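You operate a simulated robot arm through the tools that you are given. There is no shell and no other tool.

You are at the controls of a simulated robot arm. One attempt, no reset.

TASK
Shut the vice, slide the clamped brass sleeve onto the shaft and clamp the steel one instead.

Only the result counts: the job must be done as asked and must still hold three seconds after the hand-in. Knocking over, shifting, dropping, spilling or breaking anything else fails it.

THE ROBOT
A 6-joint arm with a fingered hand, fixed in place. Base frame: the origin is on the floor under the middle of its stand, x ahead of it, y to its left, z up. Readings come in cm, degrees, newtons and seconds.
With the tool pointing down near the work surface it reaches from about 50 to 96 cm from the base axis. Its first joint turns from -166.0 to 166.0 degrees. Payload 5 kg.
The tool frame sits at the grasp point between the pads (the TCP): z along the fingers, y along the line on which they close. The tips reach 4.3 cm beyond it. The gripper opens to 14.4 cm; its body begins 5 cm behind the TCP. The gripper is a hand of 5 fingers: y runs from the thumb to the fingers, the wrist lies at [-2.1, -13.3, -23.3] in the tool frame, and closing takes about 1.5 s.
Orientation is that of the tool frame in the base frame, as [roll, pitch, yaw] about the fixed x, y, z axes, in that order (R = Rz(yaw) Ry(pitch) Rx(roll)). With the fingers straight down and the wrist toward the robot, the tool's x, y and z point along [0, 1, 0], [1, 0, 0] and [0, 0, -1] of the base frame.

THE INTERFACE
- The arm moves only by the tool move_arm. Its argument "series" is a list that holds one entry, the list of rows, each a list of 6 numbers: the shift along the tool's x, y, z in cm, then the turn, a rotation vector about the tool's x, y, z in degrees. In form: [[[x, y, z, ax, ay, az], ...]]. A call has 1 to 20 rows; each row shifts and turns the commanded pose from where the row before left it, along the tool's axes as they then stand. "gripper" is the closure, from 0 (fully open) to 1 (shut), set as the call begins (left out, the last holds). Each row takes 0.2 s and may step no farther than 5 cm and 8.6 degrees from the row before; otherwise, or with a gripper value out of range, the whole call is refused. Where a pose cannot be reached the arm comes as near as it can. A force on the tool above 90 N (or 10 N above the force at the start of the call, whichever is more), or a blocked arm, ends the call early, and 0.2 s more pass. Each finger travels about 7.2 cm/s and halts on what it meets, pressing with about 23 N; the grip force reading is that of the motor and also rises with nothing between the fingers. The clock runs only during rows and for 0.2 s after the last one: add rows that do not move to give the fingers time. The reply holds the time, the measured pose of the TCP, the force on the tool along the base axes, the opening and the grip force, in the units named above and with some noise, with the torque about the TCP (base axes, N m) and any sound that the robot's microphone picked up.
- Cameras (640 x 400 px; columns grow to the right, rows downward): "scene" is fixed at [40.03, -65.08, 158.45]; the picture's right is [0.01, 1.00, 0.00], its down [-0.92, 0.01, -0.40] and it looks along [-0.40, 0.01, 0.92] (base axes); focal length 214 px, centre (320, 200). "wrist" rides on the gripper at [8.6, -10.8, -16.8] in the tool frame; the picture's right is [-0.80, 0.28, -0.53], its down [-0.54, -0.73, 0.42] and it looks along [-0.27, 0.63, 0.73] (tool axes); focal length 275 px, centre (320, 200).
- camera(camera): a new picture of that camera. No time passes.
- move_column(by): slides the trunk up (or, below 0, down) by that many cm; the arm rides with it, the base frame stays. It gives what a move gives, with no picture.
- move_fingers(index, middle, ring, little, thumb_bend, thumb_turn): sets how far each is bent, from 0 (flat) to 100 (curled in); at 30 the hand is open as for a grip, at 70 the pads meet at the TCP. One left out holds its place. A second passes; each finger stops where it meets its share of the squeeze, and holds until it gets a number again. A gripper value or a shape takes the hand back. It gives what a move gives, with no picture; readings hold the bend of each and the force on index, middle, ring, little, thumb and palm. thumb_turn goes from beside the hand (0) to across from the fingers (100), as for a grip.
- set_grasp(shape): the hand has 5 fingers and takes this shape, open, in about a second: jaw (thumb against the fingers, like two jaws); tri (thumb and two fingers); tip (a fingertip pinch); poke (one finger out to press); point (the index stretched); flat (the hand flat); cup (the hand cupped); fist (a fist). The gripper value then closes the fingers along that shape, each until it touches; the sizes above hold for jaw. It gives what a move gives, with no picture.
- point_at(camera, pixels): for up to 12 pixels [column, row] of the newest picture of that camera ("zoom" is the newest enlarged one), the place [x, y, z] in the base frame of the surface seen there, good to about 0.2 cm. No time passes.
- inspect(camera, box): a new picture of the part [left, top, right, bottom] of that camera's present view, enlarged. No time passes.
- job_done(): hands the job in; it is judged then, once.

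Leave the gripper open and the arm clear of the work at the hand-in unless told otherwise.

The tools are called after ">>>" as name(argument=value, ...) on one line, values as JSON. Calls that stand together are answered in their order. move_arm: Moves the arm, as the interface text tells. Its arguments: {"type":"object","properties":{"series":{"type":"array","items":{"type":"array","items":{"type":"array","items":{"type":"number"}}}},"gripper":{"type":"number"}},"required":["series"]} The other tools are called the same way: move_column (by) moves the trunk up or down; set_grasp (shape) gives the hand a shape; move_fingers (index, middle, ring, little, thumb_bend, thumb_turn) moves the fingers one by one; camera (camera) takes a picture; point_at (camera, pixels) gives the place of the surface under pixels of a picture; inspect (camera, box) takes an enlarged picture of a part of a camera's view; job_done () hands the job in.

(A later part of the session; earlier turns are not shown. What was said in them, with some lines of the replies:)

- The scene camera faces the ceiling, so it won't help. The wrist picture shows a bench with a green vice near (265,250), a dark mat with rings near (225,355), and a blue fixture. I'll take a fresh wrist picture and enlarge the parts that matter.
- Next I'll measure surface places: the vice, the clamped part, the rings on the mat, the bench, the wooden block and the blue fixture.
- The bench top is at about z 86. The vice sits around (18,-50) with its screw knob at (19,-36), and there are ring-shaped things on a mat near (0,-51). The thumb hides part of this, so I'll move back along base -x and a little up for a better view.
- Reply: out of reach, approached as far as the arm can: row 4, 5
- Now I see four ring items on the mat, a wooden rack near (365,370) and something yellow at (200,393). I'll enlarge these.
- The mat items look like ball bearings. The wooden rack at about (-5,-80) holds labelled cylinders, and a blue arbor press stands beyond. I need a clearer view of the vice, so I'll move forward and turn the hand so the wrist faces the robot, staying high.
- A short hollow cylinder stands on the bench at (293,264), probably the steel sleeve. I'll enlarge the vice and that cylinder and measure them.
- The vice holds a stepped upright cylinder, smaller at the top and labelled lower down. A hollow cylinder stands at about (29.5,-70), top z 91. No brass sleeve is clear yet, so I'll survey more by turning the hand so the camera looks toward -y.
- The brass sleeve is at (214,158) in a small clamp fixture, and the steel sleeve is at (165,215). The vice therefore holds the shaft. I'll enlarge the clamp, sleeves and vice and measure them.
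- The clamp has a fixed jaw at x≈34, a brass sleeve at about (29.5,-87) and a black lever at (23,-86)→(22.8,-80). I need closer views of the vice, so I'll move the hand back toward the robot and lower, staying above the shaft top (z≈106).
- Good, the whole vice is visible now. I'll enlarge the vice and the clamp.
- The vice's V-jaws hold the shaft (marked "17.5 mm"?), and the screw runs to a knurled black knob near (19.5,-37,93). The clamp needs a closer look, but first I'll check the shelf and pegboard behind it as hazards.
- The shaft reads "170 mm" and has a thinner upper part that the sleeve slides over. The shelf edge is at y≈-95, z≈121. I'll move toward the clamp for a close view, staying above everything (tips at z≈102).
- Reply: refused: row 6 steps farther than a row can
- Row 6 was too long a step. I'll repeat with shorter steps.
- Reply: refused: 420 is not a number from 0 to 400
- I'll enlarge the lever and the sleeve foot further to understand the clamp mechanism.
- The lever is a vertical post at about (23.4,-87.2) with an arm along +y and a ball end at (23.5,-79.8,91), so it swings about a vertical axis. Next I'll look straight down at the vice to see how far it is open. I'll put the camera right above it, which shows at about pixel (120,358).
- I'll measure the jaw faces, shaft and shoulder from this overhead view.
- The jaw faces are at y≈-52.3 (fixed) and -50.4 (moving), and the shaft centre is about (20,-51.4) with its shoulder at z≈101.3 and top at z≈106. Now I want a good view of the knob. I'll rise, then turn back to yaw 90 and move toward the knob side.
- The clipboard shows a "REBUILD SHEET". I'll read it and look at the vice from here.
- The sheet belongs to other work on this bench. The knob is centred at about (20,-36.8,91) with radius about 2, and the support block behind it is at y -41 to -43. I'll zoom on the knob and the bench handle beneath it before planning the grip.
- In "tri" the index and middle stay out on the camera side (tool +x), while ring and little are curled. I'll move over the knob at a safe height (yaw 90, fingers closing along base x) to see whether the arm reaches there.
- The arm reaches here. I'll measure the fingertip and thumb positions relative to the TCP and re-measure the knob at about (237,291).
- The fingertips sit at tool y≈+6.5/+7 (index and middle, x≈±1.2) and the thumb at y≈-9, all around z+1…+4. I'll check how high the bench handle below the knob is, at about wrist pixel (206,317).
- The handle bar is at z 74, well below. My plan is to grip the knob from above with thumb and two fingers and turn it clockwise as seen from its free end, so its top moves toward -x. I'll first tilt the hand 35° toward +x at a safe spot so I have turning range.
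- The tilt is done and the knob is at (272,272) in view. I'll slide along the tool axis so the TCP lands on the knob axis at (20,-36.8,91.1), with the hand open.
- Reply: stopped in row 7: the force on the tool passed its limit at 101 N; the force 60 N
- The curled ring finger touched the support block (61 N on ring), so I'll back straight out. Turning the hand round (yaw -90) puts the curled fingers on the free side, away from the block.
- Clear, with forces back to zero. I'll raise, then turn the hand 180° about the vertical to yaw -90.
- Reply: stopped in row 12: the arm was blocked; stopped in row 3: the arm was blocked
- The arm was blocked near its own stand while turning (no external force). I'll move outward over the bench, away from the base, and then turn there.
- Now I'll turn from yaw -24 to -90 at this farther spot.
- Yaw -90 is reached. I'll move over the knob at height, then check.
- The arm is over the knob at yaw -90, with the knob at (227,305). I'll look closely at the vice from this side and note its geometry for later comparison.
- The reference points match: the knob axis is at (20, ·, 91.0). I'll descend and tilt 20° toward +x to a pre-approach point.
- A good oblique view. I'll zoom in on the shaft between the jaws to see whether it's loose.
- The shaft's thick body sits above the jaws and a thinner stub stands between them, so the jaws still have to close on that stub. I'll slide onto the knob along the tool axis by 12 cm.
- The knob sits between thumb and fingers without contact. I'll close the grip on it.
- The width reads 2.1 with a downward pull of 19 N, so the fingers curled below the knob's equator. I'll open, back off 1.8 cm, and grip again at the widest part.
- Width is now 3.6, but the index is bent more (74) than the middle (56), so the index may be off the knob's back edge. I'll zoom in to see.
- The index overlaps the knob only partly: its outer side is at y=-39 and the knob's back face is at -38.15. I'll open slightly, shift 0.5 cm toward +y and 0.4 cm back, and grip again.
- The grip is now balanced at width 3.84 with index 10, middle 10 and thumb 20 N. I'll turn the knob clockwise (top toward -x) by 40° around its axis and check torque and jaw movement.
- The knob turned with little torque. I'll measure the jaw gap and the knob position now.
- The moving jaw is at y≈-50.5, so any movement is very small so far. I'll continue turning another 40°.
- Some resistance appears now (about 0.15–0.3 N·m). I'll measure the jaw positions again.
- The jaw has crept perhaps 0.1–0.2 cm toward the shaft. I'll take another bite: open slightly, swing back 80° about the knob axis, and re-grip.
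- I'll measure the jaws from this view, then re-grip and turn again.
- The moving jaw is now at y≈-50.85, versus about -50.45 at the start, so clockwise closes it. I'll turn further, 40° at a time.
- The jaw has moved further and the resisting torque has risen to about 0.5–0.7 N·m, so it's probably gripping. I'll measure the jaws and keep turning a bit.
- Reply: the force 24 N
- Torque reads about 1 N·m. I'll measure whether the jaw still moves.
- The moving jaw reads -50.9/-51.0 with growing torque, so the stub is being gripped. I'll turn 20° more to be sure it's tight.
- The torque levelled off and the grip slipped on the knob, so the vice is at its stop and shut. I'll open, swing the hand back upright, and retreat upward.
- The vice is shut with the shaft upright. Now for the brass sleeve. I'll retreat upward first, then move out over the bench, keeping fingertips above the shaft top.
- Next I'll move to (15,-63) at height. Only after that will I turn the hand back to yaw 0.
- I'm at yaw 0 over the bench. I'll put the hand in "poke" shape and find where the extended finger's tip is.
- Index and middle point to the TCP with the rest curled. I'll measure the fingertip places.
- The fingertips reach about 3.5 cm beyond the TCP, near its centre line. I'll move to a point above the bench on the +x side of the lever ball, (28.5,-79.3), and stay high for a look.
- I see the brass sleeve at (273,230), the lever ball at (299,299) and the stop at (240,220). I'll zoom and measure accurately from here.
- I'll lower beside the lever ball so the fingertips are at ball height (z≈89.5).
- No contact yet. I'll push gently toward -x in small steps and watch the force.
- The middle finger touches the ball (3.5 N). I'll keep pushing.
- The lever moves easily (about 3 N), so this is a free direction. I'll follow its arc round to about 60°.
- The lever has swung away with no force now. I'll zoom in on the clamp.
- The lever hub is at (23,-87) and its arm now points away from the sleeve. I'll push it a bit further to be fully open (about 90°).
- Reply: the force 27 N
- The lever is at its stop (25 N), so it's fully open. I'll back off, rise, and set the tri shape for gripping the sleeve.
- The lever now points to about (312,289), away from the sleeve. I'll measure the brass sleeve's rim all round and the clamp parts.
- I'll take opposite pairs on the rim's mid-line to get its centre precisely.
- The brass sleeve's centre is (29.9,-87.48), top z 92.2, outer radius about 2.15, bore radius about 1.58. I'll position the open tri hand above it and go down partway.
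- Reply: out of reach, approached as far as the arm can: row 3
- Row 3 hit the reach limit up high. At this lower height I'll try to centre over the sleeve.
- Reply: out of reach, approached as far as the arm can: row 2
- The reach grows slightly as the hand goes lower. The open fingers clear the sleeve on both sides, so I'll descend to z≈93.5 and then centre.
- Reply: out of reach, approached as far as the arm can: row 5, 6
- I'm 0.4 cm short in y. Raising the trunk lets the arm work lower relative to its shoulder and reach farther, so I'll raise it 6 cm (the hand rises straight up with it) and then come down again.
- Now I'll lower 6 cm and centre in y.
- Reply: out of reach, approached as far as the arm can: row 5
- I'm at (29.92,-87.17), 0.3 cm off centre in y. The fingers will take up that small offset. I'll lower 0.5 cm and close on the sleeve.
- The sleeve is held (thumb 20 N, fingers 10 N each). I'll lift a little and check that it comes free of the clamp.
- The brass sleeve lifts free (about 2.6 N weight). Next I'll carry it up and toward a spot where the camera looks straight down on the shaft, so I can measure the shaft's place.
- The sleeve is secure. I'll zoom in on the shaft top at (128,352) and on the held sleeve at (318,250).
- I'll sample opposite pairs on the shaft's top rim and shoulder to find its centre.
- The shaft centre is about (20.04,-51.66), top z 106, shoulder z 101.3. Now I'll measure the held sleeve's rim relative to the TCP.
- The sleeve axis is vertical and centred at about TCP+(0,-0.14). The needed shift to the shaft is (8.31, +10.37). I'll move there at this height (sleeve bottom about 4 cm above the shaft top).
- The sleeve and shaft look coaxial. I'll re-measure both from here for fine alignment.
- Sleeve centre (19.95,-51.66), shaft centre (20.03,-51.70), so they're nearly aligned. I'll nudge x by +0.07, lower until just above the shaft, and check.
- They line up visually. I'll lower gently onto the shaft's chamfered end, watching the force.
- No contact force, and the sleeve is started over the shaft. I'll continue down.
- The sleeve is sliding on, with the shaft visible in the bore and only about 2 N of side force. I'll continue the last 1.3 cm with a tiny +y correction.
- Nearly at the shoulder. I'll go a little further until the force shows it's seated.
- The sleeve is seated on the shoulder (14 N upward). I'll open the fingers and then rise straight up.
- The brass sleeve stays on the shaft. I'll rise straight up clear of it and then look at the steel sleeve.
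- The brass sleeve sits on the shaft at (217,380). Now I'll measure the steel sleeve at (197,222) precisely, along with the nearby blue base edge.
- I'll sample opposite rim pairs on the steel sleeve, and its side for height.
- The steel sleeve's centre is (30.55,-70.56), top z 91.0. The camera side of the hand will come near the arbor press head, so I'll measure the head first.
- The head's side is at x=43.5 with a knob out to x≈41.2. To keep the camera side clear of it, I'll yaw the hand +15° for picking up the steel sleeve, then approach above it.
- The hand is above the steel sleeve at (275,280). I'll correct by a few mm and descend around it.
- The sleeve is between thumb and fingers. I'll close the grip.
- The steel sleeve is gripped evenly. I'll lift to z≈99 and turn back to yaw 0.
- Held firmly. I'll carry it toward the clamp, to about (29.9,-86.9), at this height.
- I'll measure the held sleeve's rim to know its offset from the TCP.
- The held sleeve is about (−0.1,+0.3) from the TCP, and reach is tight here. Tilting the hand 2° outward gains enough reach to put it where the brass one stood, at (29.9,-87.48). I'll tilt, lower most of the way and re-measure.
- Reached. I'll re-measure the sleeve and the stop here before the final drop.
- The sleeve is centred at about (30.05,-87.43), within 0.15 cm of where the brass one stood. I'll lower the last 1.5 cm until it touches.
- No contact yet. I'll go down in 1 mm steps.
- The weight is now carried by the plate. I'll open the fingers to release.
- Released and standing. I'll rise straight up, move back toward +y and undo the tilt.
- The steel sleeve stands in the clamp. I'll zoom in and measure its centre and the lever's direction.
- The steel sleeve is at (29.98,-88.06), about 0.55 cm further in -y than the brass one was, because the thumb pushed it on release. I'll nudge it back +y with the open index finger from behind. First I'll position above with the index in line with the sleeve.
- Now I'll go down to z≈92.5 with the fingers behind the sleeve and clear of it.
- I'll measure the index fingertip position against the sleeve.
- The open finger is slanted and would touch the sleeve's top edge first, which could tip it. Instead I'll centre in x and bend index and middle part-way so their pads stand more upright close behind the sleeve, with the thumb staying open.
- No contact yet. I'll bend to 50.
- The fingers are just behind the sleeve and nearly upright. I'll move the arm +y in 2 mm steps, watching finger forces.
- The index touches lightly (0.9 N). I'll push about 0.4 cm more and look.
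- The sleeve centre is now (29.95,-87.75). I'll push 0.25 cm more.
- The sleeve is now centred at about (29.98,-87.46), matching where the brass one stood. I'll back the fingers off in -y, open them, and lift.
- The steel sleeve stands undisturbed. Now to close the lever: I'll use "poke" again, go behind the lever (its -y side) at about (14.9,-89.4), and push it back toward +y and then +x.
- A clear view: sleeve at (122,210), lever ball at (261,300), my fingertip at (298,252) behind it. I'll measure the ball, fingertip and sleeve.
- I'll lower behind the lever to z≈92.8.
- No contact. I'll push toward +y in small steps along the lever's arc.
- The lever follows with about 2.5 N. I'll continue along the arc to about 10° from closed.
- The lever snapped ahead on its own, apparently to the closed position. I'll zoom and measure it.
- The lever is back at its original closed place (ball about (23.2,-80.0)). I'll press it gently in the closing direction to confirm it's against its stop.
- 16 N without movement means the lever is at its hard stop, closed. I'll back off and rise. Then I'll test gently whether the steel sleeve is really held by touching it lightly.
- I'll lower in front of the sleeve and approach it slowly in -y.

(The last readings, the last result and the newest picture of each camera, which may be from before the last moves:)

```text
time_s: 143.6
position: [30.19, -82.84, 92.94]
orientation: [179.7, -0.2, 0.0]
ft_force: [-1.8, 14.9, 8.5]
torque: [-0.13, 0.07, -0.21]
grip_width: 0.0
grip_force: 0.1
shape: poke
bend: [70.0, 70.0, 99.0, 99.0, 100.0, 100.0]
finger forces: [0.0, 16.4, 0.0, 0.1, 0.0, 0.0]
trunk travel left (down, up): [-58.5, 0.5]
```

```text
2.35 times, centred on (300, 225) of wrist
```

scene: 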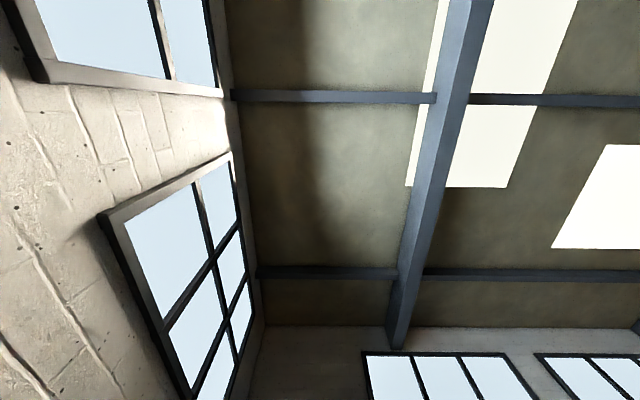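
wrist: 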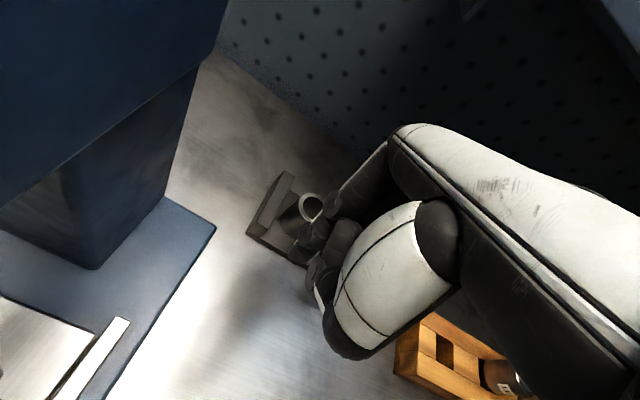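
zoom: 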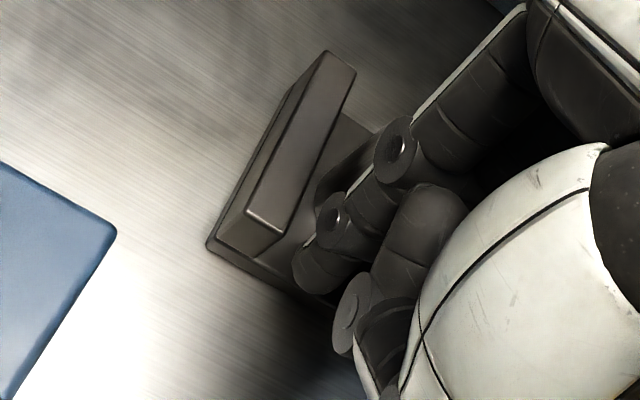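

The finger meets 15 N at the sleeve and it doesn't slide away, so the sleeve is firmly held. I'll back off, rise, and check everything visually.

>>> move_arm(series=[[[0, -0.5, 0, 0, 0, 0], [0, -1, 0, 0, 0, 0], [0, -1.5, -1, 0, 0, 0], [0, -1, -3, 0, 0, 0], [-1, 0, -3, 0, 0, 0], [-2.5, 0, -3, 0, 0, 0], [-2.5, 0, -2, 0, 0, 0], [0, 0, 0, 0, 0, 0]]])

>>> camera(camera="wrist")

>>> inspect(camera="wrist", box=[200, 120, 330, 260])

```text
time_s: 145.4
position: [24.0, -78.97, 104.64]
orientation: [179.9, 0.0, 0.1]
ft_force: [0.1, -0.2, -1.0]
torque: [-0.01, -0.01, -0.03]
grip_width: 0.02
grip_force: 0.0
shape: poke
bend: [70.0, 70.0, 99.0, 99.0, 100.0, 100.0]
finger forces: [0.0, 0.1, 0.1, 0.1, 0.0, 0.0]
trunk travel left (down, up): [-58.5, 0.5]
```

```text
taken
```

wrist: 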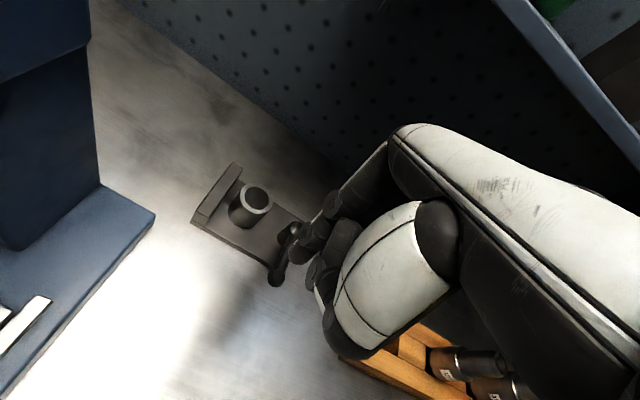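

```text
2.86 times, centred on (265, 190) of wrist
```

zoom: 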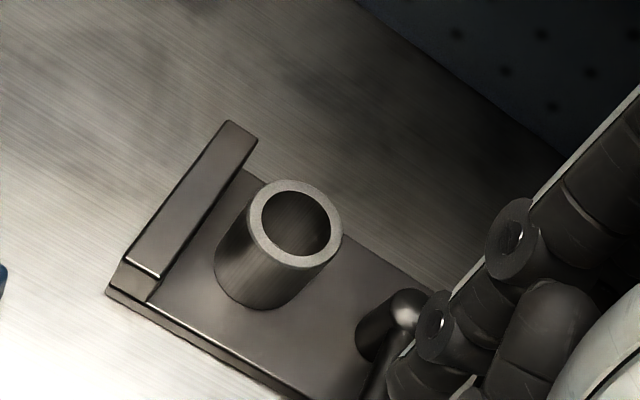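

I'll check the steel sleeve's place again.

>>> point_at(camera="zoom", pixels=[[254, 220], [336, 230], [296, 186], [294, 261], [266, 196], [325, 253], [323, 196], [264, 248], [400, 300], [372, 390], [385, 360], [230, 280]])

```text
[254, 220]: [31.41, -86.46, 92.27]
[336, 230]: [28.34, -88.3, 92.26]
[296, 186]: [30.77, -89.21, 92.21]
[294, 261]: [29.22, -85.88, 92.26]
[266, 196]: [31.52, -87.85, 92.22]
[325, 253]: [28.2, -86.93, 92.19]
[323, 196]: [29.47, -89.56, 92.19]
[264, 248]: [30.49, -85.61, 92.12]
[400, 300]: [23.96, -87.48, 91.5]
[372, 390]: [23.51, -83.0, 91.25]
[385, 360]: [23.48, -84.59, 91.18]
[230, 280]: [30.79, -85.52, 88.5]
```

The steel sleeve's centre is (29.93,-87.48), unmoved under 15 N, so it's clamped. Now I'll go back to view the vice and the brass sleeve.

>>> move_arm(series=[[[-1.5, -2, -2.5, 0, 0, 0], [-2, -3, -2.5, 0, 0, 0], [-2, -3, -2.5, 0, 0, 0], [-2, -3, -2.5, 0, 0, 0], [-2, -3, -2.5, 0, 0, 0], [-2, -3, -2, 0, 0, 0], [0, 0, 0, 0, 0, 0]]])

>>> set_grasp(shape="jaw")

>>> camera(camera="wrist")

```text
time_s: 147.0
position: [12.7, -62.09, 119.01]
orientation: [179.9, 0.0, 0.0]
ft_force: [1.2, -0.5, 0.5]
torque: [0.01, 0.01, 0.01]
grip_width: 0.0
grip_force: 0.0
shape: poke
bend: [70.0, 70.0, 99.0, 99.0, 100.0, 100.0]
finger forces: [0.1, 0.0, 0.0, 0.0, 0.1, 0.0]
trunk travel left (down, up): [-58.5, 0.5]
```

```text
time_s: 147.9
position: [12.7, -62.1, 118.89]
orientation: [179.8, 0.0, 0.1]
ft_force: [-0.4, -0.2, 0.4]
torque: [-0.01, -0.03, -0.01]
grip_width: 14.38
grip_force: 0.1
shape: jaw
bend: [30.0, 30.0, 30.0, 30.0, 30.0, 98.0]
finger forces: [0.1, 0.1, 0.0, 0.0, 0.1, 0.1]
trunk travel left (down, up): [-58.5, 0.5]
```

```text
taken
```

wrist: 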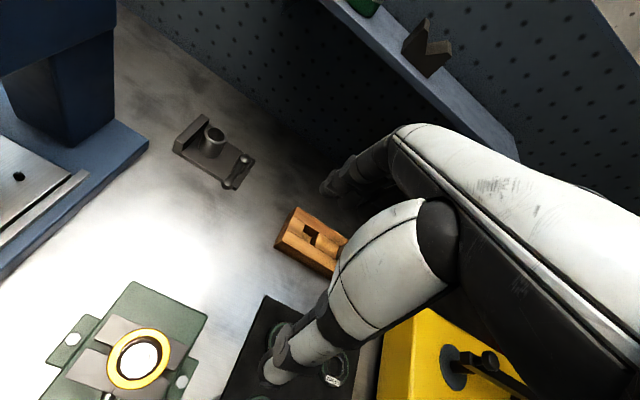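

>>> inspect(camera="wrist", box=[60, 290, 220, 400])

>>> point_at(camera="zoom", pixels=[[225, 205], [350, 215], [290, 160], [290, 265], [245, 170], [340, 245], [335, 175], [240, 245], [290, 210], [300, 190], [420, 255], [395, 310]])

```text
3.64 times, centred on (140, 345) of wrist
```

zoom: 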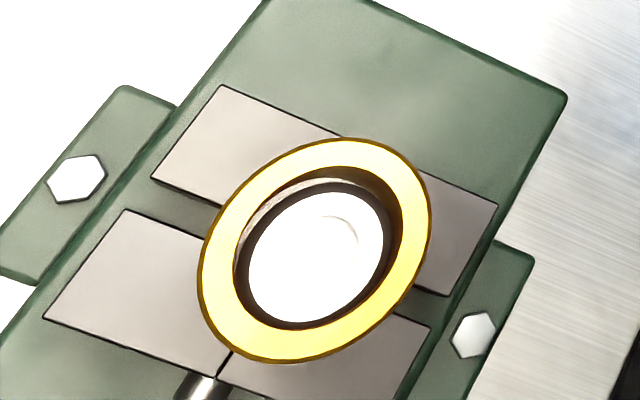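

```text
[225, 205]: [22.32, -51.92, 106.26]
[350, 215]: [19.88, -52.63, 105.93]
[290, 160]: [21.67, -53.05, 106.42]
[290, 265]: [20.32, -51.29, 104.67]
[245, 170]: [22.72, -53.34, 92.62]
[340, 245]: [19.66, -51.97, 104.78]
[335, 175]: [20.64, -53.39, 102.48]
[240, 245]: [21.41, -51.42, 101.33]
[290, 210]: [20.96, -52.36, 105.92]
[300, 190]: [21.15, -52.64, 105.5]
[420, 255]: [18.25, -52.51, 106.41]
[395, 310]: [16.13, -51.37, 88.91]
```

The brass sleeve is seated on the shoulder (rim z≈106.3). I'll do a last check of the jaw gap and then lift clear.

>>> point_at(camera="zoom", pixels=[[160, 178], [185, 190], [130, 215], [160, 222], [440, 290], [425, 330], [410, 322], [225, 92], [490, 210], [60, 315], [200, 365], [300, 350]])

>>> move_arm(series=[[[0, 0, -2, 0, 0, 0], [0, 0, -3, 0, 0, 0], [0, 0, -3, 0, 0, 0], [0, 0, -1, 0, 0, 0], [0, 0, 0, 0, 0, 0]]], gripper=0)

>>> camera(camera="wrist")

```text
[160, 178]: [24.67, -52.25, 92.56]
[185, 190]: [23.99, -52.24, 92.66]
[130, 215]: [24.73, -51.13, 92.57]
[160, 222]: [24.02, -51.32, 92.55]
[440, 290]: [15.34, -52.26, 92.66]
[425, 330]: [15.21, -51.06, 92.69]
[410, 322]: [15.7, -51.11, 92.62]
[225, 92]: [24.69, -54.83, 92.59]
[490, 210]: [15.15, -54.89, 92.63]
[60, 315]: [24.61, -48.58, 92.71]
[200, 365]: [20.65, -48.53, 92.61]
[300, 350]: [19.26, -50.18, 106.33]
```

```text
time_s: 149.1
position: [12.56, -61.76, 128.03]
orientation: [179.9, -0.1, 0.1]
ft_force: [0.9, 0.7, -0.6]
torque: [0.01, 0.01, -0.03]
grip_width: 14.39
grip_force: 0.0
shape: jaw
bend: [30.0, 30.0, 30.0, 30.0, 30.0, 98.0]
finger forces: [0.0, 0.1, 0.1, 0.0, 0.1, 0.0]
trunk travel left (down, up): [-58.5, 0.5]
```

```text
taken
```

wrist: 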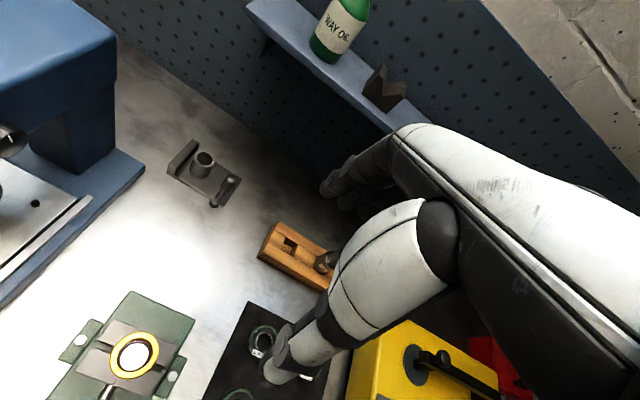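

The vice has closed from about 1.9 to 1.15 cm and the stub is gripped. The brass sleeve is on the shaft, and the steel sleeve is in the clamp with its lever closed. The hand is open and well clear, so I'm handing in the job.

>>> job_done()

```text
The job is handed in.
```

The job is handed in: the vice is shut, the brass sleeve is on the shaft, and the steel sleeve is clamped in its place. I haven't seen the judge's result.

- **Vice:** I turned the knob clockwise until my grip slipped on it at about 1 N·m. The jaw gap went from about 1.9 cm to 1.15 cm.
- **Brass sleeve:** I opened the clamp lever, lifted the sleeve out and slid it onto the shaft. It sits on the shoulder, with its rim at z≈106.3.
- **Steel sleeve:** It stands at (29.9, -87.5), where the brass one stood. On release it shifted about half a centimetre, so I nudged it back before closing the lever. The lever is against its stop, and the sleeve did not move under a 15 N push.

On my first approach to the knob, the curled ring finger pressed the vice's support block at just over 100 N before the arm stopped itself. I backed off and came in from the other side. I saw nothing shifted or damaged from that.

The hand is open and the arm is raised clear of the bench.
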